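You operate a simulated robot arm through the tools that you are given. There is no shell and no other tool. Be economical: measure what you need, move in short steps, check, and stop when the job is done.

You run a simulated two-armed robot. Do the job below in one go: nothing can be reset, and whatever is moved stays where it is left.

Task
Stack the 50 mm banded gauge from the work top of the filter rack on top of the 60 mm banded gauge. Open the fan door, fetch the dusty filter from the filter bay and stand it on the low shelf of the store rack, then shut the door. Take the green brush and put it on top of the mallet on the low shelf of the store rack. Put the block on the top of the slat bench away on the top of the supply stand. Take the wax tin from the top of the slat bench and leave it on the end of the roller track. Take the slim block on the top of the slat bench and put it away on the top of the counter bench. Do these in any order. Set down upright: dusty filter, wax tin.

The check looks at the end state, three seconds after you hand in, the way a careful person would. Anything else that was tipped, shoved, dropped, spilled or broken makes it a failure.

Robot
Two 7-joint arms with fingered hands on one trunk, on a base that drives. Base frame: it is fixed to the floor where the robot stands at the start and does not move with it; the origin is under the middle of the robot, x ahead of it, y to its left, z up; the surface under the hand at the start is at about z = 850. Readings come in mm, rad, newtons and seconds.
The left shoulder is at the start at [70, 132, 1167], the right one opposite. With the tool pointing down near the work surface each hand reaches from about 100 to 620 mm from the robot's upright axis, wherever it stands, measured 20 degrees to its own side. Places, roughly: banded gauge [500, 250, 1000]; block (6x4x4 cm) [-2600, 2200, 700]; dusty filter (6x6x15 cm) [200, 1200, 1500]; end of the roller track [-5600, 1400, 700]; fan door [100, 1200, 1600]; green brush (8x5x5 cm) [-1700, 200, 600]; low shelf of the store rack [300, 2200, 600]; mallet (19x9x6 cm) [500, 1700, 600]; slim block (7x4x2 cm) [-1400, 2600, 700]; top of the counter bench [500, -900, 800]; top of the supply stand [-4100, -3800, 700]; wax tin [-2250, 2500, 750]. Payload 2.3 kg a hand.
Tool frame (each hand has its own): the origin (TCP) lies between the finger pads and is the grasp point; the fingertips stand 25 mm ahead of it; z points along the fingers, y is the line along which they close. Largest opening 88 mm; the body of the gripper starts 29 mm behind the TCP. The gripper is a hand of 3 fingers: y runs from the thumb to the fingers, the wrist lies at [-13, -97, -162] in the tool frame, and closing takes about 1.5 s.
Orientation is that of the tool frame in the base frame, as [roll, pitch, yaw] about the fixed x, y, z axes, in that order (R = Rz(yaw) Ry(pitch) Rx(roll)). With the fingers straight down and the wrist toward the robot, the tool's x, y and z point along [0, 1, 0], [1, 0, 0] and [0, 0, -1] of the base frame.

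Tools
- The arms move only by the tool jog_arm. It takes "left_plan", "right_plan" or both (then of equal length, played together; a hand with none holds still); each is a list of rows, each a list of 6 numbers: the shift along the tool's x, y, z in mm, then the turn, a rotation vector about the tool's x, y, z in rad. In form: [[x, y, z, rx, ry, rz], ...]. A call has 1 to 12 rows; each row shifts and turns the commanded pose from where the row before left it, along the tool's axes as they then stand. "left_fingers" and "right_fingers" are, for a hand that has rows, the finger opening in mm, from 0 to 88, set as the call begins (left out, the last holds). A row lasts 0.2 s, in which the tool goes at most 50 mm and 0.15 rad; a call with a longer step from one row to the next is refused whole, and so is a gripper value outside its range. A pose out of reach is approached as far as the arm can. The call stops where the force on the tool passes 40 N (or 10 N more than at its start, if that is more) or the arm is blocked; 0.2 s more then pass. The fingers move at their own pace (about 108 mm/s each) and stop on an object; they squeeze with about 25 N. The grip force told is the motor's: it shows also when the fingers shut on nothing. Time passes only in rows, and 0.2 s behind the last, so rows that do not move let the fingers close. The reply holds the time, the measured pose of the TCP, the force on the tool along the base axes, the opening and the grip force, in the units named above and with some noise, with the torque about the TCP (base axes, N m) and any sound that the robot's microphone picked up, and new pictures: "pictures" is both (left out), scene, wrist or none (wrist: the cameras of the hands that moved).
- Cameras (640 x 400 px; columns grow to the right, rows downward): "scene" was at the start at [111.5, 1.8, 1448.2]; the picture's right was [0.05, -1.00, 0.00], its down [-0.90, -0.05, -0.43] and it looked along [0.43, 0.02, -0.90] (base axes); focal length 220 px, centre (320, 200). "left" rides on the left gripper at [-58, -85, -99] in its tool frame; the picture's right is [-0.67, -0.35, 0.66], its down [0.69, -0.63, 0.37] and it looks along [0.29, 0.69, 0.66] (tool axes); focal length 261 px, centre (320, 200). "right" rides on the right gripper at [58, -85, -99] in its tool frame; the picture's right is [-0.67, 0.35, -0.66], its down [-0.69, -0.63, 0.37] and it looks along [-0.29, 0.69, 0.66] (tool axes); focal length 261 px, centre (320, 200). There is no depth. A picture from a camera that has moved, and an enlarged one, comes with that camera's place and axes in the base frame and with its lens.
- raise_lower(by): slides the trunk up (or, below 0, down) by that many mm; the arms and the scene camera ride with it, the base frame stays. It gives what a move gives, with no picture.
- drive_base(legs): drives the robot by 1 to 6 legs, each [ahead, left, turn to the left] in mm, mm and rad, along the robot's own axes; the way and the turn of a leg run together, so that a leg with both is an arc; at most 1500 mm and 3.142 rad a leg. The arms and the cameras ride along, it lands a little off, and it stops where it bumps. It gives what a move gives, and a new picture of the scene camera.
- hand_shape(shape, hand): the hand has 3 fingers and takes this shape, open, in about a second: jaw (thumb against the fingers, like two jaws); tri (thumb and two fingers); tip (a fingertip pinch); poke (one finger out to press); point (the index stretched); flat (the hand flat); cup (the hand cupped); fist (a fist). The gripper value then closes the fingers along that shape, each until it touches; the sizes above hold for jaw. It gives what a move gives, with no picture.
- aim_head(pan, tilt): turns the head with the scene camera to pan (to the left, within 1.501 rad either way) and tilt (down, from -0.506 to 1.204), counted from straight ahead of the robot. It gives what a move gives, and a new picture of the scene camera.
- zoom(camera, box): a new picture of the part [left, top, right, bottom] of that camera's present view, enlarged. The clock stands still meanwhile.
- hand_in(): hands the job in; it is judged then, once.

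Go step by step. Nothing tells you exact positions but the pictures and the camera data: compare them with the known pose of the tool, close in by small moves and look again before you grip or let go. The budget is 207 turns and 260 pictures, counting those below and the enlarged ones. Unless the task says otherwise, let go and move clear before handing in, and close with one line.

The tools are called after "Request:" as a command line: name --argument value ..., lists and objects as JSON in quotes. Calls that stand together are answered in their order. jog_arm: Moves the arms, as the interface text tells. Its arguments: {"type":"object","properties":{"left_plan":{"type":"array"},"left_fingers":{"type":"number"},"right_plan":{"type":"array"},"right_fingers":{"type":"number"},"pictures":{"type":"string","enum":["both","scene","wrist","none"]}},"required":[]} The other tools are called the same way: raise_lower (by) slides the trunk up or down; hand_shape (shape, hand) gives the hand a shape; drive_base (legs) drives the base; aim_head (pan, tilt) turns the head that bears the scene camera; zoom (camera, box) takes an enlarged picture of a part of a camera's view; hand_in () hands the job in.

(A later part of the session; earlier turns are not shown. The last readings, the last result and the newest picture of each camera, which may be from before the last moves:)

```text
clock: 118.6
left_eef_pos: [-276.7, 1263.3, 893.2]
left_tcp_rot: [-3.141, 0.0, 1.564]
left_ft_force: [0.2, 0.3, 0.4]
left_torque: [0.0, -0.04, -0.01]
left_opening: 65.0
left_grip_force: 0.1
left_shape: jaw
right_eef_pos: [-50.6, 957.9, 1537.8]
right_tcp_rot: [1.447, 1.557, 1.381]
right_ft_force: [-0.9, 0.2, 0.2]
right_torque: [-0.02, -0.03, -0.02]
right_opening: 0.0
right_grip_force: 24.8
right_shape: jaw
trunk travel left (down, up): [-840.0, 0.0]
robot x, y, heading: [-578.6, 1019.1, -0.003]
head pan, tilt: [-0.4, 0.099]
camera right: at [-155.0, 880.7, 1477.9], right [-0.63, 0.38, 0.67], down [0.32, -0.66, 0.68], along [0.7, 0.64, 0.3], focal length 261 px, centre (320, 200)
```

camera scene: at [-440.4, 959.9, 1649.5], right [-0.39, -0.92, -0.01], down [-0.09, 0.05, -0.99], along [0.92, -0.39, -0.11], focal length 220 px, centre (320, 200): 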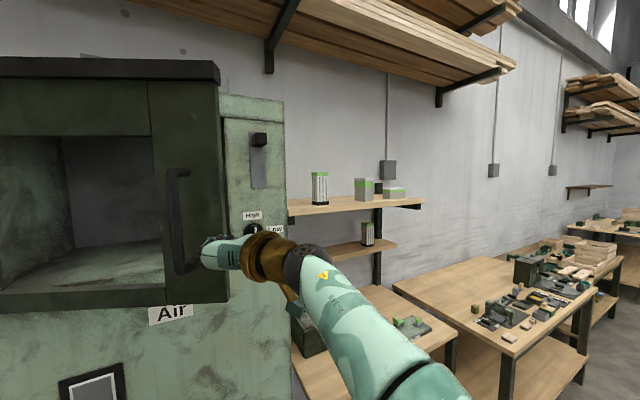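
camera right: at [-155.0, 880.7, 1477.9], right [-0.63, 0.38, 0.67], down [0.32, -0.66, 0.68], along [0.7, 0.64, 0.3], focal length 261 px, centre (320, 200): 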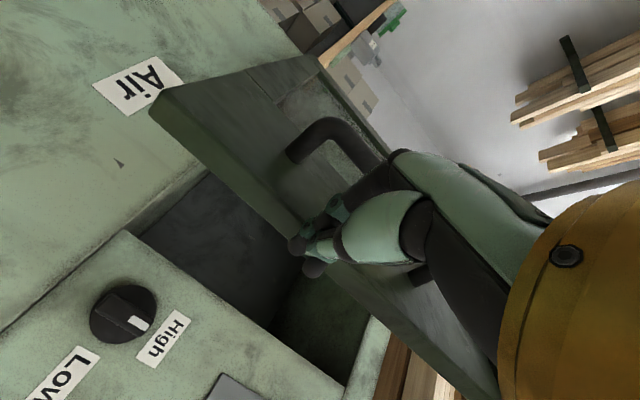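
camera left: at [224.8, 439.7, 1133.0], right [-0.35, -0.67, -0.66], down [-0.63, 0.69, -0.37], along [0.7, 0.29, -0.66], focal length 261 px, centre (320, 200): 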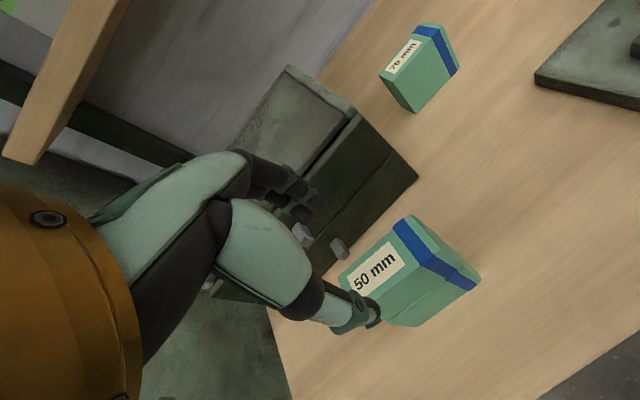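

Better: straddle the bar with open fingers and push the face with both tips. I back off, open, and look.

Request:
drive_base --legs '[[-90, 0, 0]]'

Request:
jog_arm --right_plan '[[0, 15, 0, 0, 0, 0], [0, 15, 0, 0, 0, 0], [0, 0, 0, 0, 0, 0]]' --right_fingers 66 --pictures "both"

```text
clock: 119.8
left_eef_pos: [-361.5, 1263.6, 891.8]
left_tcp_rot: [-3.134, 0.0, 1.565]
left_ft_force: [0.4, 0.3, -0.3]
left_torque: [-0.01, 0.02, 0.01]
left_opening: 64.9
left_grip_force: 0.1
left_shape: jaw
right_eef_pos: [-131.2, 958.7, 1532.5]
right_tcp_rot: [1.959, 1.556, 1.892]
right_ft_force: [0.7, -0.9, 0.2]
right_torque: [-0.01, -0.04, 0.02]
right_opening: 0.1
right_grip_force: 25.0
right_shape: jaw
trunk travel left (down, up): [-840.0, 0.0]
robot x, y, heading: [-668.8, 1018.9, -0.004]
head pan, tilt: [-0.4, 0.099]
camera scene: at [-522.1, 982.4, 1649.0], right [-0.39, -0.92, 0.0], down [-0.1, 0.04, -0.99], along [0.92, -0.39, -0.11], focal length 220 px, centre (320, 200)
```

scene: 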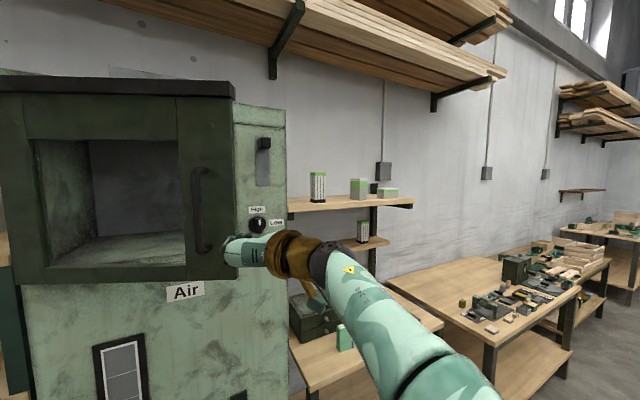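

```text
clock: 120.5
left_eef_pos: [-367.8, 1262.7, 893.8]
left_tcp_rot: [3.141, 0.0, 1.566]
left_ft_force: [-0.2, -0.4, 0.2]
left_torque: [-0.02, 0.03, 0.03]
left_opening: 64.9
left_grip_force: 0.1
left_shape: jaw
right_eef_pos: [-138.8, 988.0, 1537.4]
right_tcp_rot: [1.445, 1.556, 1.378]
right_ft_force: [-0.3, 0.7, -0.7]
right_torque: [-0.01, 0.01, -0.01]
right_opening: 66.0
right_grip_force: 0.1
right_shape: jaw
trunk travel left (down, up): [-840.0, 0.0]
robot x, y, heading: [-666.1, 1022.8, -0.001]
head pan, tilt: [-0.4, 0.099]
camera scene: at [-533.1, 981.9, 1650.0], right [-0.39, -0.92, 0.0], down [-0.09, 0.04, -1.0], along [0.92, -0.39, -0.1], focal length 220 px, centre (320, 200)
camera right: at [-244.1, 910.7, 1478.2], right [-0.63, 0.38, 0.67], down [0.32, -0.66, 0.68], along [0.71, 0.64, 0.3], focal length 261 px, centre (320, 200)
```

scene: 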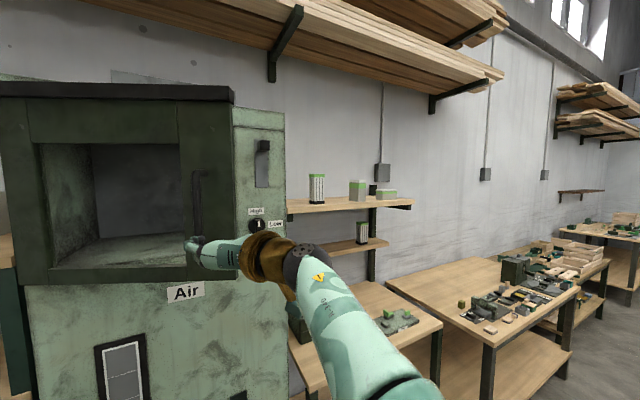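
right: 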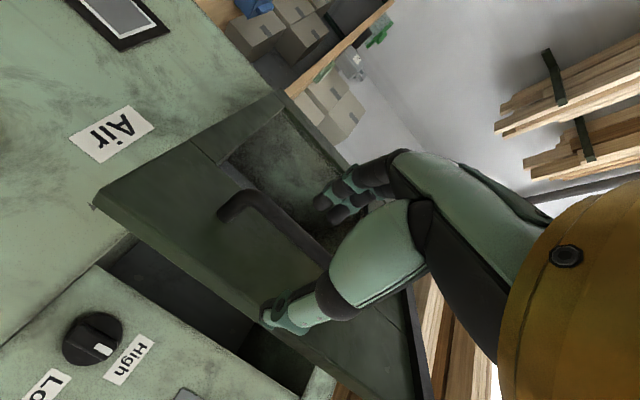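

The handle is at about (-32,1035) with the door ~23° open. I line up, straddle the bar, then push along the arc.

Request:
drive_base --legs '[[0, 47, 0], [90, 0, 0]]'

Request:
zoom --camera "right" --box '[0, 0, 640, 400]'

```text
clock: 122.2
left_eef_pos: [-283.7, 1308.4, 895.9]
left_tcp_rot: [3.136, 0.0, 1.567]
left_ft_force: [-0.5, 0.5, -0.3]
left_torque: [0.0, -0.05, -0.04]
left_opening: 64.7
left_grip_force: 0.1
left_shape: jaw
right_eef_pos: [-61.3, 1031.6, 1541.6]
right_tcp_rot: [1.062, 1.552, 0.996]
right_ft_force: [0.1, -0.5, 0.1]
right_torque: [-0.01, 0.01, 0.05]
right_opening: 65.8
right_grip_force: 0.0
right_shape: jaw
trunk travel left (down, up): [-840.0, 0.0]
robot x, y, heading: [-578.2, 1066.4, -0.002]
head pan, tilt: [-0.4, 0.099]
camera scene: at [-454.7, 1025.1, 1650.9], right [-0.39, -0.92, 0.0], down [-0.08, 0.04, -1.0], along [0.92, -0.39, -0.09], focal length 220 px, centre (320, 200)
```

scene: 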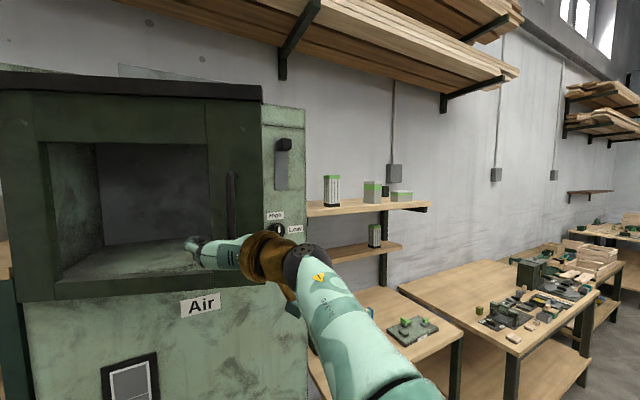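

```text
1.00 times, centred on (320, 200) of right (not enlarged: the box is as wide or as high as the picture)
camera zoom: at [-164.6, 954.5, 1480.9], right [-0.64, 0.38, 0.67], down [0.32, -0.66, 0.68], along [0.7, 0.64, 0.3], focal length 261 px, centre (320, 200)
```

zoom: 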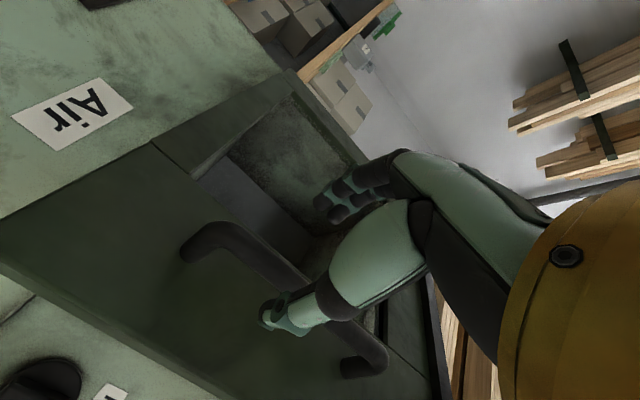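

Request:
drive_base --legs '[[65, -12, 0]]'

Request:
zoom --camera "right" --box '[0, 0, 640, 400]'

```text
clock: 123.2
left_eef_pos: [-221.7, 1298.0, 895.2]
left_tcp_rot: [3.136, 0.0, 1.566]
left_ft_force: [0.2, 0.1, 0.0]
left_torque: [-0.02, -0.01, 0.0]
left_opening: 65.1
left_grip_force: 0.2
left_shape: jaw
right_eef_pos: [3.6, 1025.3, 1541.4]
right_tcp_rot: [1.02, 1.554, 0.954]
right_ft_force: [-0.4, -0.1, -0.9]
right_torque: [-0.02, 0.05, -0.03]
right_opening: 66.0
right_grip_force: 0.1
right_shape: jaw
trunk travel left (down, up): [-840.0, 0.0]
robot x, y, heading: [-516.7, 1050.1, 0.001]
head pan, tilt: [-0.4, 0.099]
camera scene: at [-390.9, 1018.8, 1650.9], right [-0.39, -0.92, 0.0], down [-0.08, 0.04, -1.0], along [0.92, -0.39, -0.09], focal length 220 px, centre (320, 200)
```

scene: 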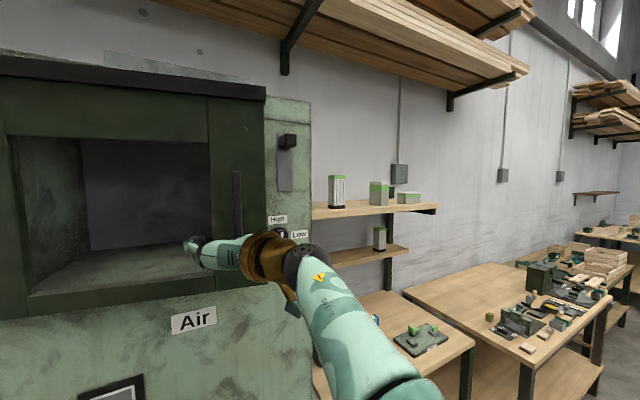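

```text
1.00 times, centred on (320, 200) of right (not enlarged: the box is as wide or as high as the picture)
camera zoom: at [-101.0, 947.4, 1481.3], right [-0.64, 0.38, 0.67], down [0.32, -0.66, 0.68], along [0.7, 0.65, 0.3], focal length 261 px, centre (320, 200)
```

zoom: 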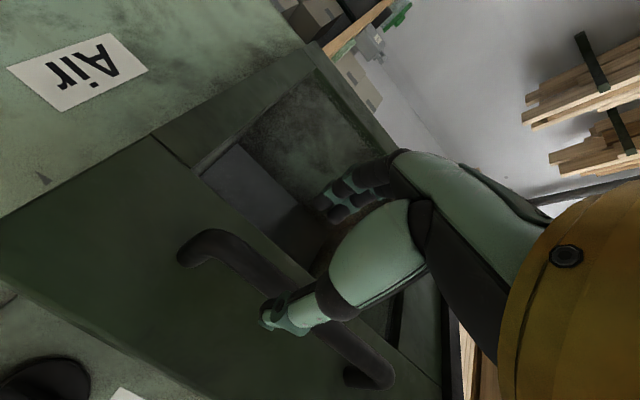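

The door keeps drifting toward closed; I follow it.

Request:
drive_base --legs '[[70, -25, 0]]'

Request:
zoom --camera "right" --box '[0, 0, 640, 400]'

```text
clock: 124.2
left_eef_pos: [-149.1, 1275.9, 893.2]
left_tcp_rot: [3.134, 0.002, 1.566]
left_ft_force: [-0.5, 1.1, 0.6]
left_torque: [-0.01, -0.02, 0.01]
left_opening: 64.8
left_grip_force: 0.0
left_shape: jaw
right_eef_pos: [74.3, 1000.5, 1540.7]
right_tcp_rot: [0.985, 1.556, 0.919]
right_ft_force: [-0.6, 0.4, -0.7]
right_torque: [0.03, 0.01, -0.02]
right_opening: 66.0
right_grip_force: 0.0
right_shape: jaw
trunk travel left (down, up): [-840.0, 0.0]
robot x, y, heading: [-446.3, 1025.0, -0.006]
head pan, tilt: [-0.4, 0.099]
camera scene: at [-319.7, 994.9, 1650.9], right [-0.39, -0.92, 0.0], down [-0.09, 0.04, -1.0], along [0.92, -0.39, -0.09], focal length 220 px, centre (320, 200)
```

scene: 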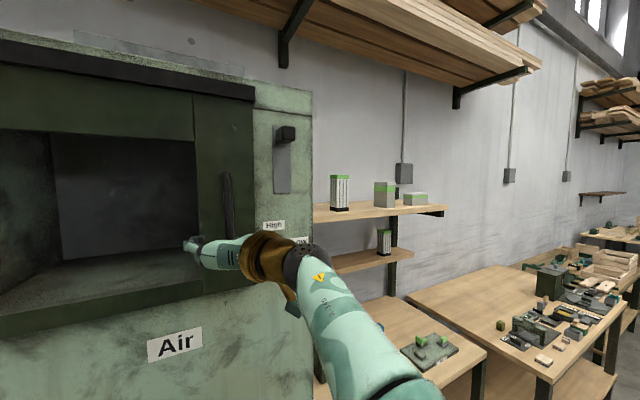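

```text
1.00 times, centred on (320, 200) of right (not enlarged: the box is as wide or as high as the picture)
camera zoom: at [-29.9, 923.4, 1481.2], right [-0.64, 0.38, 0.67], down [0.32, -0.66, 0.68], along [0.7, 0.65, 0.3], focal length 261 px, centre (320, 200)
```

zoom: 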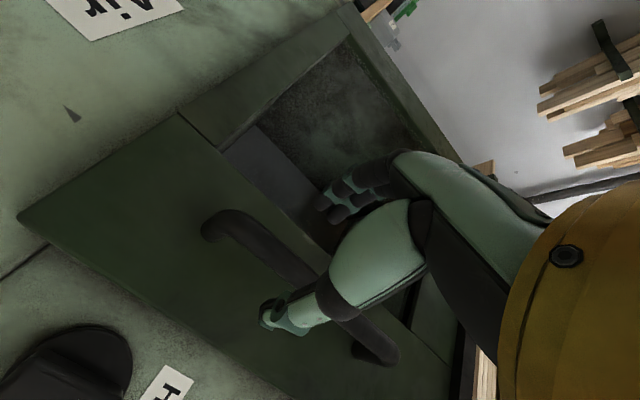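

Nearly shut. A final gentle push with the arm until it resists.

Request:
drive_base --legs '[[30, -4, 0]]'

Request:
jog_arm --right_plan '[[0, 0, 5, 0, 0, 0], [0, 0, 5, 0, 0, 0], [0, 0, 5, 0, 0, 0], [0, 0, 5, 0, 0, 0], [0, 0, 5, 0, 0, 0], [0, 0, 5, 0, 0, 0]]' --pictures "wrist"

```text
clock: 125.0
left_eef_pos: [-115.9, 1270.3, 893.4]
left_tcp_rot: [-3.139, 0.002, 1.568]
left_ft_force: [0.6, -0.4, 0.3]
left_torque: [0.0, -0.03, 0.0]
left_opening: 64.8
left_grip_force: 0.1
left_shape: jaw
right_eef_pos: [111.2, 994.9, 1538.2]
right_tcp_rot: [1.354, 1.557, 1.289]
right_ft_force: [-0.8, 0.1, -0.3]
right_torque: [0.0, -0.01, -0.03]
right_opening: 65.7
right_grip_force: 0.0
right_shape: jaw
trunk travel left (down, up): [-840.0, 0.0]
robot x, y, heading: [-414.2, 1025.4, -0.0]
head pan, tilt: [-0.4, 0.099]
camera scene: at [-280.6, 989.0, 1650.1], right [-0.39, -0.92, 0.0], down [-0.09, 0.04, -1.0], along [0.92, -0.39, -0.1], focal length 220 px, centre (320, 200)
```

scene: 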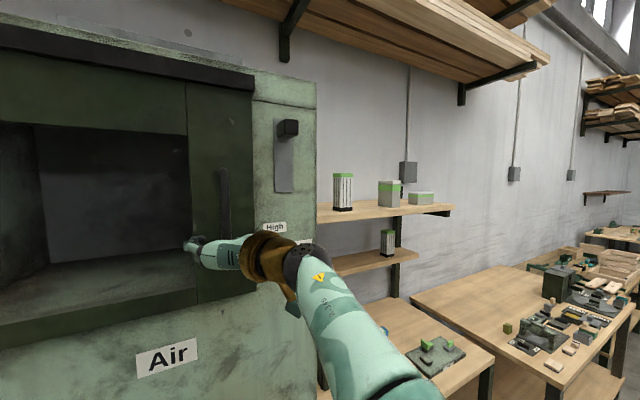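

```text
clock: 126.4
left_eef_pos: [-129.0, 1268.7, 897.4]
left_tcp_rot: [3.126, -0.002, 1.565]
left_ft_force: [-0.2, 0.4, 0.6]
left_torque: [0.0, -0.03, 0.03]
left_opening: 65.0
left_grip_force: 0.1
left_shape: jaw
right_eef_pos: [120.9, 990.7, 1546.8]
right_tcp_rot: [0.685, 1.547, 0.62]
right_ft_force: [-30.9, -1.8, -9.0]
right_torque: [-0.42, 0.46, 1.24]
right_opening: 65.4
right_grip_force: 0.1
right_shape: jaw
trunk travel left (down, up): [-840.0, 0.0]
robot x, y, heading: [-416.0, 1023.1, 0.001]
head pan, tilt: [-0.4, 0.099]
camera right: at [16.2, 912.7, 1485.3], right [-0.64, 0.38, 0.66], down [0.31, -0.66, 0.68], along [0.7, 0.65, 0.31], focal length 261 px, centre (320, 200)
```

right: 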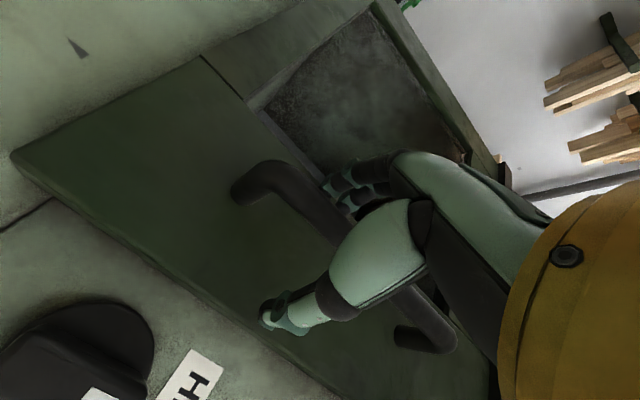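

The door resists at 31 N: shut. I ease off and back away, then check from a distance.

Request:
jog_arm --right_plan '[[0, 0, -15, 0, 0, 0], [0, 0, -20, 0, 0, 0], [0, 0, -20, 0, 0, 0]]' --pictures "none"

Request:
drive_base --legs '[[-480, 0, 0]]'

Request:
zoom --camera "scene" --box '[60, 60, 320, 280]'

```text
clock: 127.2
left_eef_pos: [-117.5, 1269.6, 893.7]
left_tcp_rot: [3.139, 0.002, 1.567]
left_ft_force: [0.3, -0.5, -0.3]
left_torque: [-0.01, -0.03, -0.03]
left_opening: 64.8
left_grip_force: 0.0
left_shape: jaw
right_eef_pos: [83.0, 994.1, 1540.5]
right_tcp_rot: [1.252, 1.554, 1.185]
right_ft_force: [0.2, 0.8, -0.3]
right_torque: [0.01, 0.02, -0.03]
right_opening: 66.0
right_grip_force: 0.0
right_shape: jaw
trunk travel left (down, up): [-840.0, 0.0]
robot x, y, heading: [-418.0, 1024.4, -0.002]
head pan, tilt: [-0.4, 0.099]
```

```text
clock: 130.1
left_eef_pos: [-594.0, 1268.3, 893.0]
left_tcp_rot: [-3.138, 0.0, 1.562]
left_ft_force: [0.4, -0.2, -0.9]
left_torque: [0.0, 0.02, 0.0]
left_opening: 64.6
left_grip_force: 0.1
left_shape: jaw
right_eef_pos: [-392.1, 994.3, 1538.5]
right_tcp_rot: [1.63, 1.557, 1.556]
right_ft_force: [0.1, 0.7, 0.5]
right_torque: [0.01, 0.03, -0.01]
right_opening: 65.9
right_grip_force: 0.1
right_shape: jaw
trunk travel left (down, up): [-840.0, 0.0]
robot x, y, heading: [-901.4, 1027.2, -0.004]
head pan, tilt: [-0.4, 0.099]
camera scene: at [-759.3, 988.6, 1649.7], right [-0.4, -0.92, 0.0], down [-0.09, 0.04, -0.99], along [0.91, -0.39, -0.1], focal length 220 px, centre (320, 200)
```

scene: 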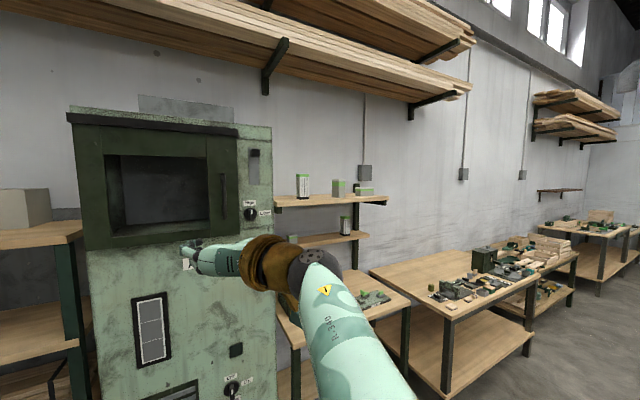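

```text
1.82 times, centred on (190, 170) of scene
camera zoom: at [-759.3, 988.6, 1649.7], right [-0.4, -0.92, 0.0], down [-0.09, 0.04, -0.99], along [0.91, -0.39, -0.1], focal length 401 px, centre (556, 254)
```

zoom: 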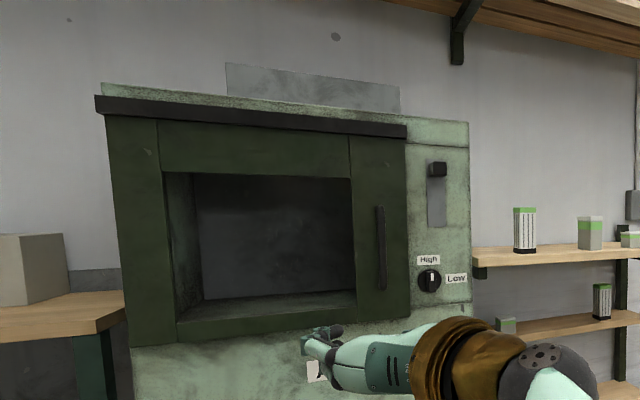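

The door is shut. Next the green brush; I lower the right arm and turn toward (-1700,200).

Request:
jog_arm --right_plan '[[44, 0, -20, 0, 0, 0], [44, 0, -20, 0, 0, 0], [44, 0, -20, 0, 0, 0], [44, 0, -10, 0, 0, 0], [44, 0, 0, 0, 0, 0], [44, 0, 0, 0, 0, 0]]' --pictures "none"

Request:
drive_base --legs '[[0, 0, -2.35]]'

Request:
aim_head --pan 0.0 --tilt 0.4

```text
clock: 131.5
left_eef_pos: [-595.3, 1268.4, 893.0]
left_tcp_rot: [-3.138, -0.001, 1.561]
left_ft_force: [-0.5, 0.2, -0.5]
left_torque: [0.01, 0.03, -0.03]
left_opening: 64.9
left_grip_force: 0.0
left_shape: jaw
right_eef_pos: [-404.5, 991.2, 1283.7]
right_tcp_rot: [1.197, 1.524, 1.109]
right_ft_force: [-0.1, 0.0, 0.5]
right_torque: [-0.01, 0.02, 0.01]
right_opening: 65.7
right_grip_force: 0.1
right_shape: jaw
right hand out of reach, approached as far as the arm can: row 1, 2, 3
trunk travel left (down, up): [-840.0, 0.0]
robot x, y, heading: [-897.8, 1027.0, -0.01]
head pan, tilt: [-0.4, 0.099]
```

```text
clock: 137.4
left_eef_pos: [-934.5, 640.2, 893.2]
left_tcp_rot: [-3.14, -0.001, -0.786]
left_ft_force: [0.1, 0.3, 0.3]
left_torque: [0.0, -0.01, 0.04]
left_opening: 64.5
left_grip_force: 0.1
left_shape: jaw
right_eef_pos: [-1267.3, 701.7, 1277.4]
right_tcp_rot: [1.559, 1.529, -0.876]
right_ft_force: [-0.1, 0.0, 0.1]
right_torque: [0.01, 0.0, 0.03]
right_opening: 65.9
right_grip_force: 0.2
right_shape: jaw
trunk travel left (down, up): [-840.0, 0.0]
robot x, y, heading: [-894.3, 1026.2, -2.356]
head pan, tilt: [-0.4, 0.099]
camera scene: at [-1017.4, 954.3, 1649.9], right [-0.38, 0.93, 0.0], down [0.09, 0.04, -0.99], along [-0.92, -0.38, -0.1], focal length 220 px, centre (320, 200)
```

scene: 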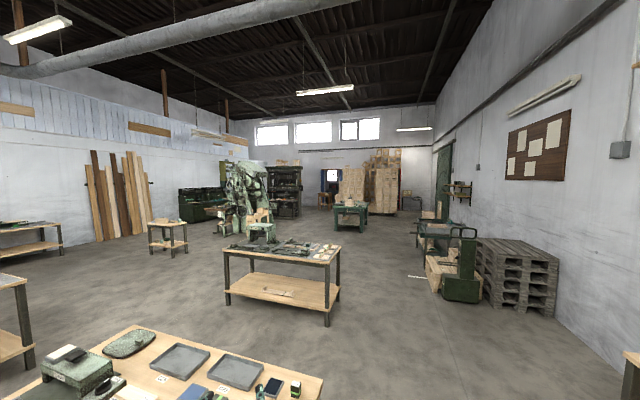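

```text
clock: 138.3
left_eef_pos: [-935.3, 641.4, 892.7]
left_tcp_rot: [-3.14, 0.001, -0.787]
left_ft_force: [0.2, -1.1, 0.8]
left_torque: [0.02, 0.0, -0.03]
left_opening: 64.8
left_grip_force: 0.0
left_shape: jaw
right_eef_pos: [-1270.2, 702.1, 1279.1]
right_tcp_rot: [1.546, 1.518, -0.893]
right_ft_force: [-0.4, 0.3, 1.6]
right_torque: [0.0, -0.01, -0.01]
right_opening: 65.9
right_grip_force: 0.0
right_shape: jaw
trunk travel left (down, up): [-840.0, 0.0]
robot x, y, heading: [-897.5, 1027.9, -2.353]
head pan, tilt: [0.0, 0.4]
camera scene: at [-997.7, 923.8, 1622.1], right [-0.71, 0.7, 0.0], down [0.27, 0.28, -0.92], along [-0.65, -0.65, -0.39], focal length 220 px, centre (320, 200)
```

scene: 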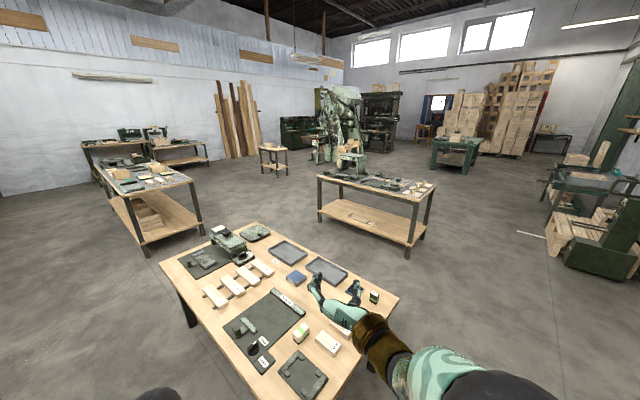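

Request:
zoom --camera "scene" --box '[150, 210, 410, 400]'

Request:
aim_head --pan 0.2 --tilt 0.8

```text
2.11 times, centred on (280, 305) of scene
camera zoom: at [-997.7, 923.8, 1622.1], right [-0.71, 0.7, 0.0], down [0.27, 0.28, -0.92], along [-0.65, -0.65, -0.39], focal length 464 px, centre (404, -21)
```

zoom: 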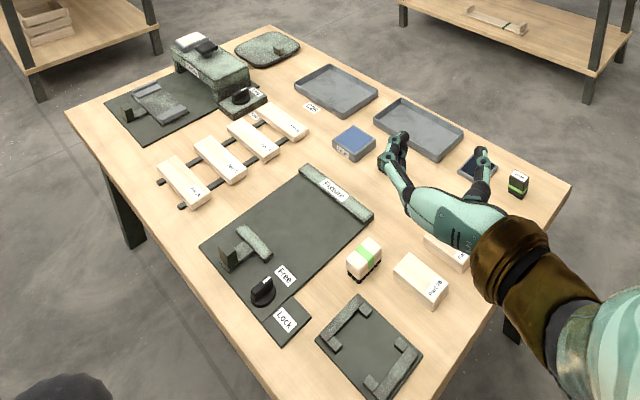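

```text
clock: 139.2
left_eef_pos: [-935.2, 641.9, 892.4]
left_tcp_rot: [-3.141, -0.001, -0.787]
left_ft_force: [0.5, -0.3, -0.8]
left_torque: [0.01, 0.01, -0.02]
left_opening: 64.9
left_grip_force: 0.1
left_shape: jaw
right_eef_pos: [-1270.4, 702.6, 1277.9]
right_tcp_rot: [1.577, 1.517, -0.862]
right_ft_force: [0.6, 0.0, -0.4]
right_torque: [0.01, -0.01, -0.01]
right_opening: 66.0
right_grip_force: 0.0
right_shape: jaw
trunk travel left (down, up): [-840.0, 0.0]
robot x, y, heading: [-899.2, 1026.6, -2.354]
head pan, tilt: [0.201, 0.799]
camera scene: at [-976.7, 922.0, 1587.0], right [-0.84, 0.55, 0.0], down [0.39, 0.6, -0.7], along [-0.38, -0.58, -0.72], focal length 220 px, centre (320, 200)
```

scene: 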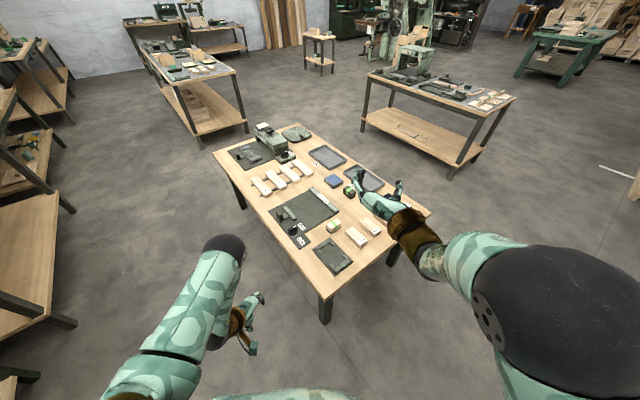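

Request:
zoom --camera "scene" --box '[210, 120, 440, 290]'

```text
2.35 times, centred on (325, 205) of scene
camera zoom: at [-976.7, 922.0, 1587.0], right [-0.84, 0.55, 0.0], down [0.39, 0.6, -0.7], along [-0.38, -0.58, -0.72], focal length 519 px, centre (308, 188)
```

zoom: 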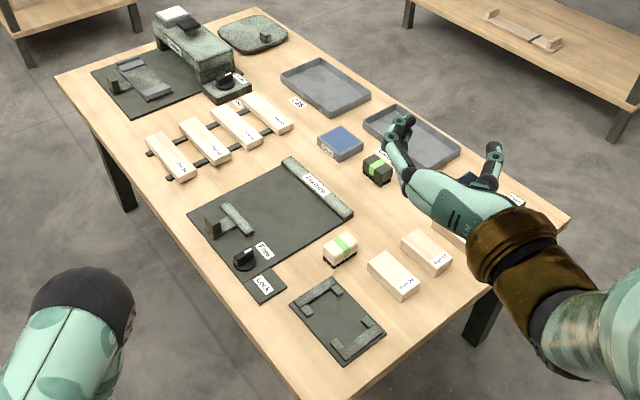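

The brush candidates are on the middle table: a dark green-banded one near (-1670,190) matching the given place. I drive round to the table's far (-x) side and face it.

Request:
drive_base --legs '[[0, 0, 2.354], [-1300, 80, 0], [0, -880, 0]]'

```text
clock: 155.7
left_eef_pos: [-1919.9, 475.5, 892.4]
left_tcp_rot: [-3.139, 0.0, 1.563]
left_ft_force: [0.2, -0.9, 0.2]
left_torque: [-0.02, -0.01, 0.0]
left_opening: 64.6
left_grip_force: 0.1
left_shape: jaw
right_eef_pos: [-1724.9, 194.2, 1279.8]
right_tcp_rot: [1.583, 1.517, 1.492]
right_ft_force: [-0.2, 0.1, -0.2]
right_torque: [-0.01, 0.01, 0.05]
right_opening: 66.0
right_grip_force: 0.0
right_shape: jaw
trunk travel left (down, up): [-840.0, 0.0]
robot x, y, heading: [-2225.0, 231.8, -0.002]
head pan, tilt: [0.201, 0.799]
camera scene: at [-2089.5, 246.4, 1586.9], right [0.2, -0.98, 0.0], down [-0.7, -0.14, -0.7], along [0.68, 0.14, -0.72], focal length 220 px, centre (320, 200)
```

scene: 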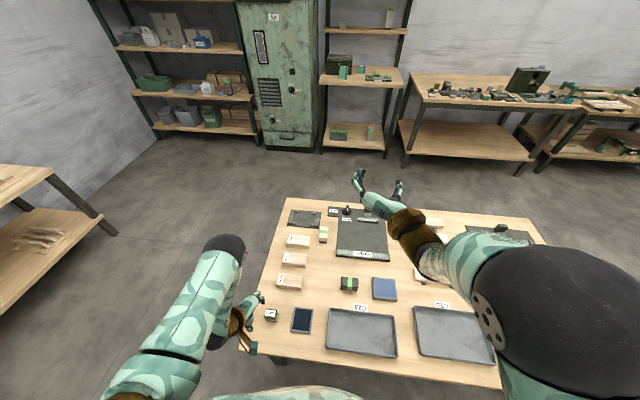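

Request:
zoom --camera "scene" --box '[260, 200, 440, 360]'

Request:
zoom --camera "scene" --box '[320, 265, 380, 300]'

```text
2.50 times, centred on (350, 280) of scene
camera zoom: at [-2089.5, 246.4, 1586.9], right [0.2, -0.98, 0.0], down [-0.7, -0.14, -0.7], along [0.68, 0.14, -0.72], focal length 551 px, centre (245, 0)
```

zoom: 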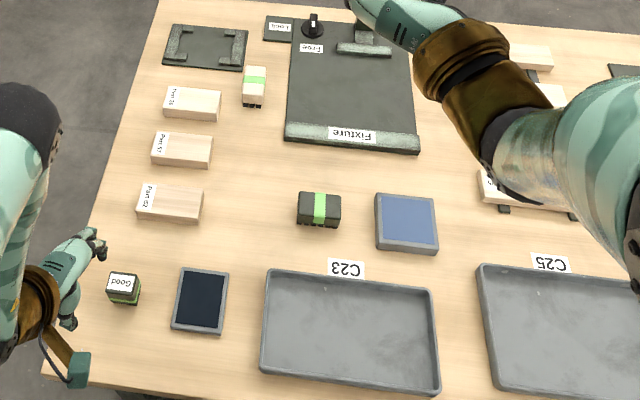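

```text
10.67 times, centred on (350, 282) of scene
camera zoom: at [-2089.5, 246.4, 1586.9], right [0.2, -0.98, 0.0], down [-0.7, -0.14, -0.7], along [0.68, 0.14, -0.72], focal length 2352 px, centre (0, -680)
```

zoom: 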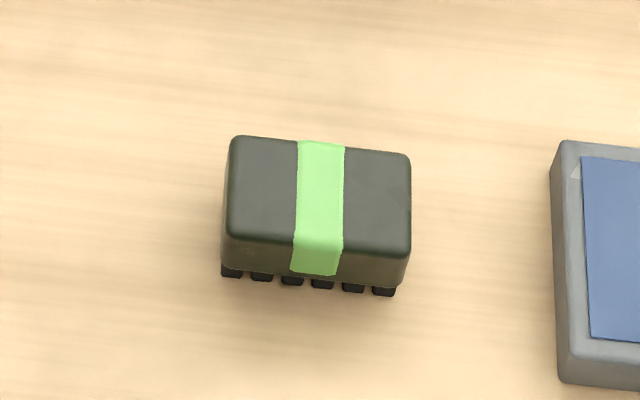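

This dark-green-bodied one with bristles is the green brush (the other is cream). I rotate the right hand back to pointing down and raise the left hand relative to the trunk before lowering.

Request:
jog_arm --right_plan '[[0, 0, 0, 0, 0, 0.143], [0, 0, 0, 0, 0, 0.143], [0, 0, 0, 0, 0, 0.143], [0, 0, 0, 0, 0, 0.143], [0, 0, 0, 0, 0, 0.143], [0, 0, 0, 0, 0, 0.143], [0, 0, 0, 0, 0, 0.143], [0, 0, 0, 0, 0, 0.143], [0, 0, 0, 0, 0, 0.143], [0, 0, 0, 0, 0, 0.143], [0, 0, 0, 0, 0, 0.1]]' --left_plan '[[0, 0, -35, 0, 0, 0], [0, 0, -35, 0, 0, 0], [0, 0, -35, 0, 0, 0], [0, 0, -35, 0, 0, 0], [0, 0, -35, 0, 0, 0], [0, 0, -35, 0, 0, 0], [0, 0, -35, 0, 0, 0], [0, 0, -35, 0, 0, 0], [0, 0, -35, 0, 0, 0], [0, 0, 0, 0, 0, 0], [0, 0, 0, 0, 0, 0]]' --pictures "none"

Request:
jog_arm --right_plan '[[0, 0, 0, 0.143, 0, 0], [0, 0, 0, 0.143, 0, 0], [0, 0, 0, 0.143, 0, 0], [0, 0, 0, 0.143, 0, 0], [0, 0, 0, 0.143, 0, 0], [0, 0, 0, 0.143, 0, 0], [0, 0, 0, 0.143, 0, 0], [0, 0, 0, 0.143, 0, 0], [0, 0, 0, 0.143, 0, 0], [0, 0, 0, 0.143, 0, 0], [0, 0, 0, 0.141, 0, 0]]' --right_fingers 88 --pictures "wrist"

```text
clock: 158.1
left_eef_pos: [-1894.0, 487.9, 1198.0]
left_tcp_rot: [-3.138, -0.001, 1.567]
left_ft_force: [-0.1, 0.4, 0.6]
left_torque: [0.03, 0.05, -0.01]
left_opening: 64.7
left_grip_force: 0.0
left_shape: jaw
left hand out of reach, approached as far as the arm can: row 4, 5, 6
right_eef_pos: [-1725.2, 194.5, 1279.1]
right_tcp_rot: [1.572, -0.014, 1.481]
right_ft_force: [0.1, -0.3, 0.6]
right_torque: [0.0, 0.0, 0.0]
right_opening: 65.9
right_grip_force: 0.1
right_shape: jaw
trunk travel left (down, up): [-840.0, 0.0]
robot x, y, heading: [-2217.9, 226.6, 0.001]
head pan, tilt: [0.201, 0.799]
```

```text
clock: 160.4
left_eef_pos: [-1892.7, 487.1, 1198.7]
left_tcp_rot: [-3.138, 0.0, 1.566]
left_ft_force: [0.3, 0.2, 0.0]
left_torque: [-0.04, -0.01, -0.01]
left_opening: 64.7
left_grip_force: 0.1
left_shape: jaw
right_eef_pos: [-1724.9, 193.6, 1278.2]
right_tcp_rot: [-3.14, -0.014, 1.483]
right_ft_force: [-0.3, 0.0, -0.1]
right_torque: [-0.02, -0.01, 0.01]
right_opening: 87.9
right_grip_force: 0.0
right_shape: jaw
trunk travel left (down, up): [-840.0, 0.0]
robot x, y, heading: [-2216.0, 229.2, -0.004]
head pan, tilt: [0.201, 0.799]
camera right: at [-1804.4, 257.5, 1379.0], right [0.29, -0.71, 0.64], down [-0.69, -0.62, -0.37], along [0.66, -0.34, -0.67], focal length 261 px, centre (320, 200)
```

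right: 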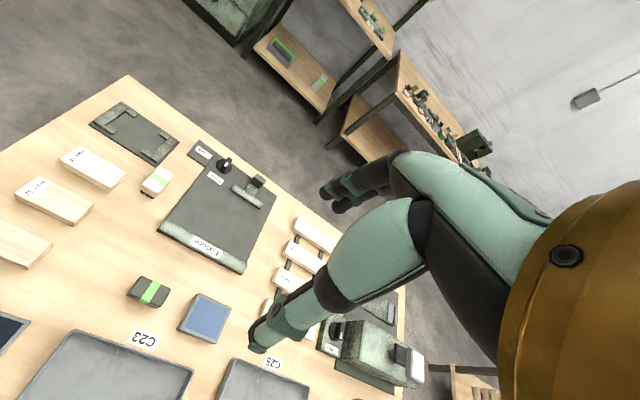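

Request:
raise_lower --by -350

Request:
jog_arm --right_plan '[[0, 0, 0, 0, 0, -0.1], [0, 0, 0, 0, -0.014, -0.07], [0, 0, 0, 0, 0, 0]]' --pictures "both"

Request:
zoom --camera "scene" --box '[260, 260, 440, 400]'

```text
clock: 163.9
left_eef_pos: [-1893.7, 486.0, 848.8]
left_tcp_rot: [-3.139, 0.001, 1.564]
left_ft_force: [0.7, -1.0, -0.1]
left_torque: [-0.01, -0.01, 0.01]
left_opening: 64.8
left_grip_force: 0.2
left_shape: jaw
right_eef_pos: [-1725.8, 193.3, 929.6]
right_tcp_rot: [3.141, -0.012, 1.481]
right_ft_force: [-0.1, 0.0, 0.3]
right_torque: [-0.01, -0.02, -0.02]
right_opening: 87.6
right_grip_force: 0.1
right_shape: jaw
trunk travel left (down, up): [-490.0, 350.0]
robot x, y, heading: [-2222.7, 230.4, -0.0]
head pan, tilt: [0.201, 0.799]
```

```text
clock: 164.7
left_eef_pos: [-1893.5, 486.6, 848.6]
left_tcp_rot: [-3.138, 0.002, 1.566]
left_ft_force: [0.8, -0.3, 1.0]
left_torque: [-0.02, -0.01, 0.01]
left_opening: 64.9
left_grip_force: 0.1
left_shape: jaw
right_eef_pos: [-1727.1, 194.5, 928.2]
right_tcp_rot: [3.14, 0.002, 1.651]
right_ft_force: [0.0, 0.4, 0.2]
right_torque: [-0.01, -0.03, 0.0]
right_opening: 87.7
right_grip_force: 0.0
right_shape: jaw
trunk travel left (down, up): [-490.0, 350.0]
robot x, y, heading: [-2222.4, 232.2, -0.004]
head pan, tilt: [0.201, 0.799]
camera scene: at [-2089.6, 245.1, 1236.9], right [0.2, -0.98, 0.0], down [-0.7, -0.14, -0.7], along [0.68, 0.14, -0.72], focal length 220 px, centre (320, 200)
camera right: at [-1816.4, 244.6, 1028.2], right [0.4, -0.64, 0.66], down [-0.57, -0.73, -0.37], along [0.72, -0.23, -0.66], focal length 261 px, centre (320, 200)
```

scene: 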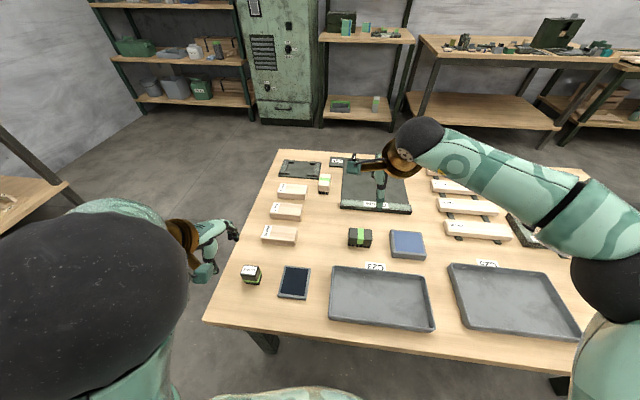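
right: 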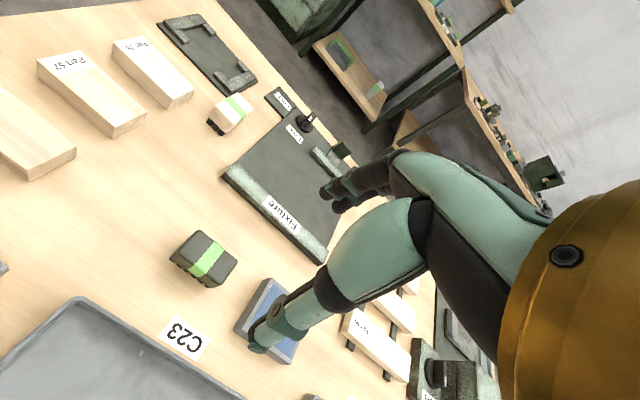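

```text
2.86 times, centred on (350, 330) of scene
camera zoom: at [-2089.6, 245.1, 1236.9], right [0.2, -0.98, 0.0], down [-0.7, -0.14, -0.7], along [0.68, 0.14, -0.72], focal length 630 px, centre (234, -171)
```

zoom: 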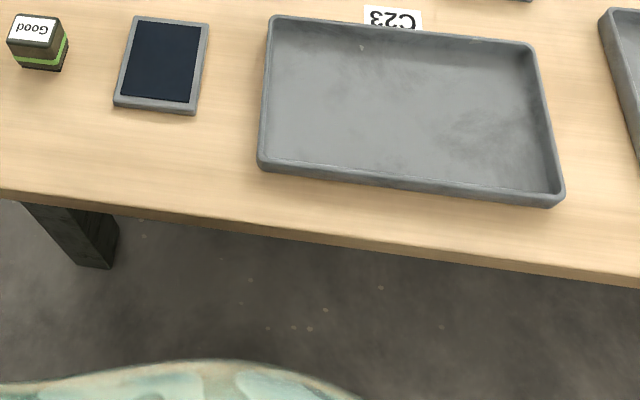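

Brush top is at z≈678, centre (-1673,204), so the table is at about 628. I move above it and descend most of the way.

Request:
jog_arm --right_plan '[[2.6, 27, 0, 0, 0, 0], [2.6, 27, 20, 0, 0, 0], [0, 0, 45, 0, 0, 0], [0, 0, 45, 0, 0, 0], [0, 0, 45, 0, 0, 0], [0, 0, 25, 0, 0, 0], [0, 0, 0, 0, 0, 0]]' --pictures "both"

```text
clock: 166.3
left_eef_pos: [-1894.4, 487.2, 848.4]
left_tcp_rot: [-3.142, 0.0, 1.567]
left_ft_force: [-0.3, 0.0, 0.6]
left_torque: [0.02, 0.0, 0.02]
left_opening: 64.9
left_grip_force: 0.0
left_shape: jaw
right_eef_pos: [-1674.3, 205.3, 749.8]
right_tcp_rot: [3.139, 0.001, 1.651]
right_ft_force: [0.0, 0.6, 0.5]
right_torque: [-0.02, -0.01, 0.01]
right_opening: 87.5
right_grip_force: 0.1
right_shape: jaw
trunk travel left (down, up): [-490.0, 350.0]
robot x, y, heading: [-2219.5, 228.8, -0.001]
head pan, tilt: [0.201, 0.799]
camera scene: at [-2089.7, 245.0, 1236.9], right [0.2, -0.98, 0.0], down [-0.7, -0.14, -0.7], along [0.68, 0.14, -0.72], focal length 220 px, centre (320, 200)
camera right: at [-1763.1, 256.1, 848.4], right [0.4, -0.64, 0.66], down [-0.57, -0.73, -0.37], along [0.72, -0.23, -0.66], focal length 261 px, centre (320, 200)
```

scene: 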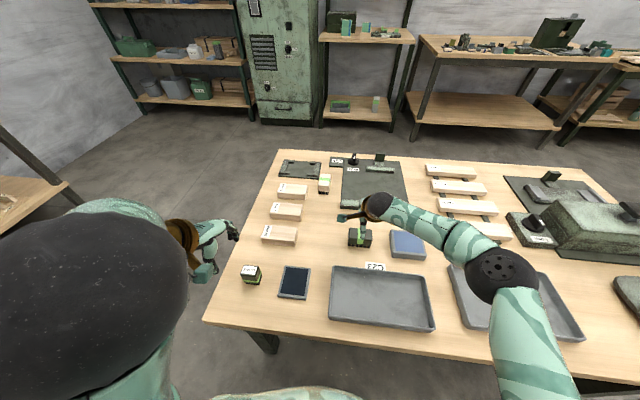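
right: 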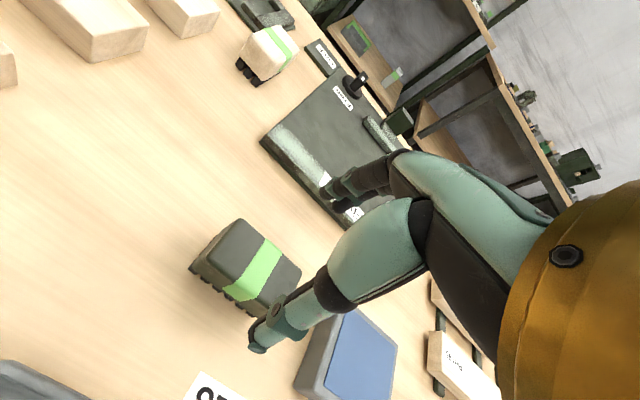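

Aligned. Descending to grip height and closing.

Request:
jog_arm --right_plan '[[4, 0, 40, 0, 0, 0], [0, 0, 35, 0, 0, 0], [0, 0, 14, 0, 0, 0], [0, 0, 0, 0, 0, 0]]' --pictures "wrist"

Request:
jog_arm --right_plan '[[0, 0, 0, 0, 0, 0], [0, 0, 0, 0, 0, 0], [0, 0, 0, 0, 0, 0], [0, 0, 0, 0, 0, 0], [0, 0, 0, 0, 0, 0], [0, 0, 0, 0, 0, 0], [0, 0, 0, 0, 0, 0], [0, 0, 0, 0, 0, 0], [0, 0, -25, 0, 0, 0], [0, 0, -35, 0, 0, 0]]' --right_fingers 0 --pictures "wrist"

```text
clock: 167.3
left_eef_pos: [-1893.2, 485.3, 849.5]
left_tcp_rot: [-3.139, -0.001, 1.563]
left_ft_force: [-1.0, -0.5, 0.4]
left_torque: [0.0, -0.01, 0.04]
left_opening: 64.8
left_grip_force: 0.0
left_shape: jaw
right_eef_pos: [-1674.2, 207.6, 658.7]
right_tcp_rot: [3.14, 0.002, 1.651]
right_ft_force: [0.3, -0.5, 0.2]
right_torque: [0.03, 0.0, -0.02]
right_opening: 87.5
right_grip_force: 0.1
right_shape: jaw
trunk travel left (down, up): [-490.0, 350.0]
robot x, y, heading: [-2222.4, 231.1, 0.002]
head pan, tilt: [0.201, 0.799]
camera right: at [-1762.2, 259.0, 758.0], right [0.4, -0.64, 0.66], down [-0.57, -0.73, -0.37], along [0.72, -0.23, -0.66], focal length 261 px, centre (320, 200)
```

right: 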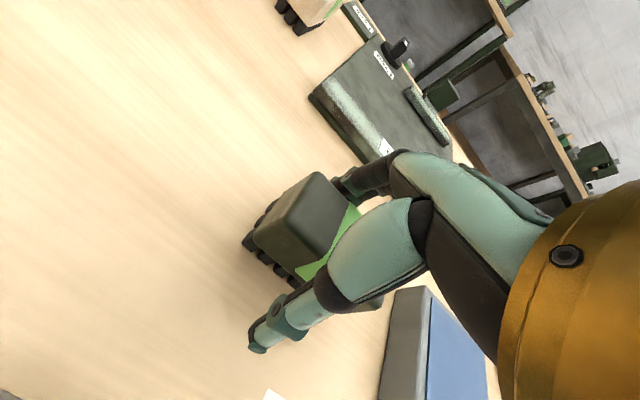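

```text
clock: 169.5
left_eef_pos: [-1894.3, 485.3, 848.5]
left_tcp_rot: [-3.138, -0.001, 1.564]
left_ft_force: [0.0, 0.8, 0.1]
left_torque: [-0.02, -0.02, 0.01]
left_opening: 64.9
left_grip_force: 0.1
left_shape: jaw
right_eef_pos: [-1673.9, 208.6, 720.5]
right_tcp_rot: [3.141, 0.002, 1.65]
right_ft_force: [0.6, -0.3, -0.7]
right_torque: [0.01, -0.01, -0.01]
right_opening: 38.2
right_grip_force: 25.2
right_shape: jaw
trunk travel left (down, up): [-490.0, 350.0]
robot x, y, heading: [-2218.7, 230.2, -0.002]
head pan, tilt: [0.201, 0.799]
camera right: at [-1762.3, 259.3, 819.6], right [0.4, -0.64, 0.66], down [-0.57, -0.73, -0.36], along [0.72, -0.23, -0.66], focal length 261 px, centre (320, 200)
```

right: 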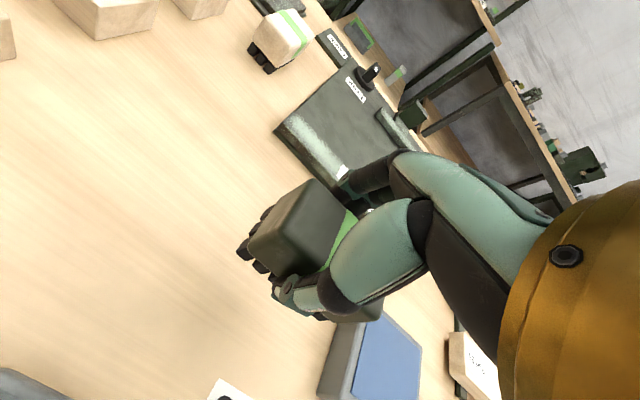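

The brush is held. I raise the trunk, and travel back toward the store rack.

Request:
raise_lower --by 300

Request:
drive_base --legs '[[0, 1050, 0], [1250, 0, 0], [200, 520, 0]]'

Request:
aim_head --pan -0.1 --tilt 0.55

```text
clock: 172.5
left_eef_pos: [-1893.8, 487.1, 1149.1]
left_tcp_rot: [-3.141, 0.001, 1.565]
left_ft_force: [-0.1, 0.4, 0.0]
left_torque: [0.04, 0.0, -0.01]
left_opening: 64.7
left_grip_force: 0.1
left_shape: jaw
right_eef_pos: [-1672.3, 209.0, 1019.4]
right_tcp_rot: [3.139, 0.001, 1.651]
right_ft_force: [0.1, -0.3, -0.8]
right_torque: [0.0, -0.01, 0.01]
right_opening: 38.4
right_grip_force: 24.9
right_shape: jaw
trunk travel left (down, up): [-790.0, 50.0]
robot x, y, heading: [-2219.2, 233.2, -0.0]
head pan, tilt: [0.201, 0.799]
```

```text
clock: 186.6
left_eef_pos: [-469.1, 2094.5, 1148.2]
left_tcp_rot: [-3.139, -0.002, 1.581]
left_ft_force: [0.3, -0.6, -0.9]
left_torque: [0.0, -0.01, 0.0]
left_opening: 65.1
left_grip_force: 0.1
left_shape: jaw
right_eef_pos: [-244.9, 1819.0, 1020.5]
right_tcp_rot: [3.139, -0.001, 1.664]
right_ft_force: [0.5, -0.1, -1.1]
right_torque: [0.0, 0.02, 0.03]
right_opening: 38.1
right_grip_force: 25.4
right_shape: jaw
trunk travel left (down, up): [-790.0, 50.0]
robot x, y, heading: [-793.6, 1834.0, 0.009]
head pan, tilt: [0.201, 0.799]
camera scene: at [-662.7, 1849.5, 1536.9], right [0.21, -0.98, 0.0], down [-0.7, -0.15, -0.7], along [0.68, 0.15, -0.72], focal length 220 px, centre (320, 200)
```

scene: 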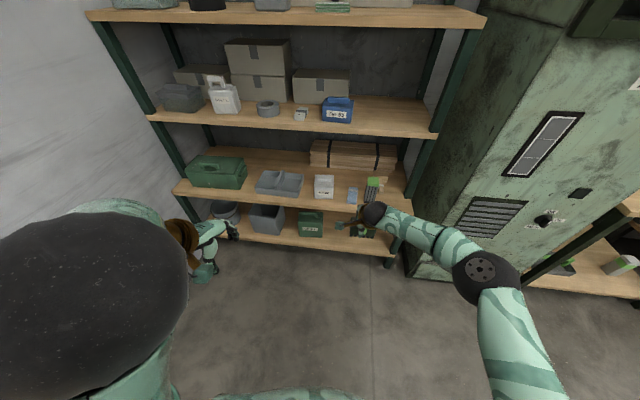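

```text
clock: 187.4
left_eef_pos: [-468.9, 2094.7, 1148.9]
left_tcp_rot: [-3.139, 0.0, 1.581]
left_ft_force: [0.0, 0.5, 0.0]
left_torque: [-0.01, -0.03, -0.01]
left_opening: 64.7
left_grip_force: 0.1
left_shape: jaw
right_eef_pos: [-245.6, 1820.4, 1020.1]
right_tcp_rot: [3.139, 0.001, 1.664]
right_ft_force: [0.8, 0.5, -1.1]
right_torque: [0.01, 0.01, -0.01]
right_opening: 38.4
right_grip_force: 25.5
right_shape: jaw
trunk travel left (down, up): [-790.0, 50.0]
robot x, y, heading: [-791.2, 1835.3, 0.011]
head pan, tilt: [-0.099, 0.55]
camera scene: at [-651.4, 1826.7, 1558.2], right [-0.09, -1.0, 0.0], down [-0.52, 0.05, -0.85], along [0.85, -0.07, -0.52], focal length 220 px, centre (320, 200)
```

scene: 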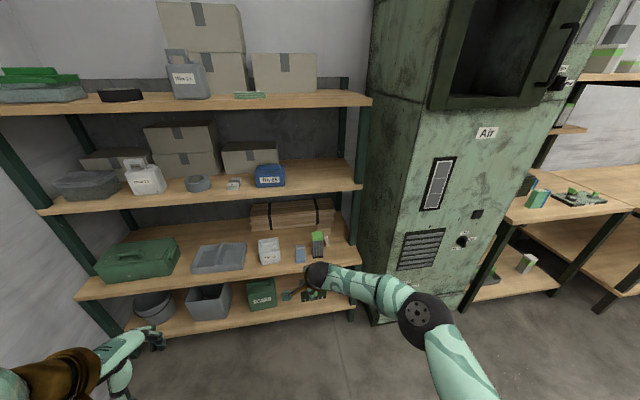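

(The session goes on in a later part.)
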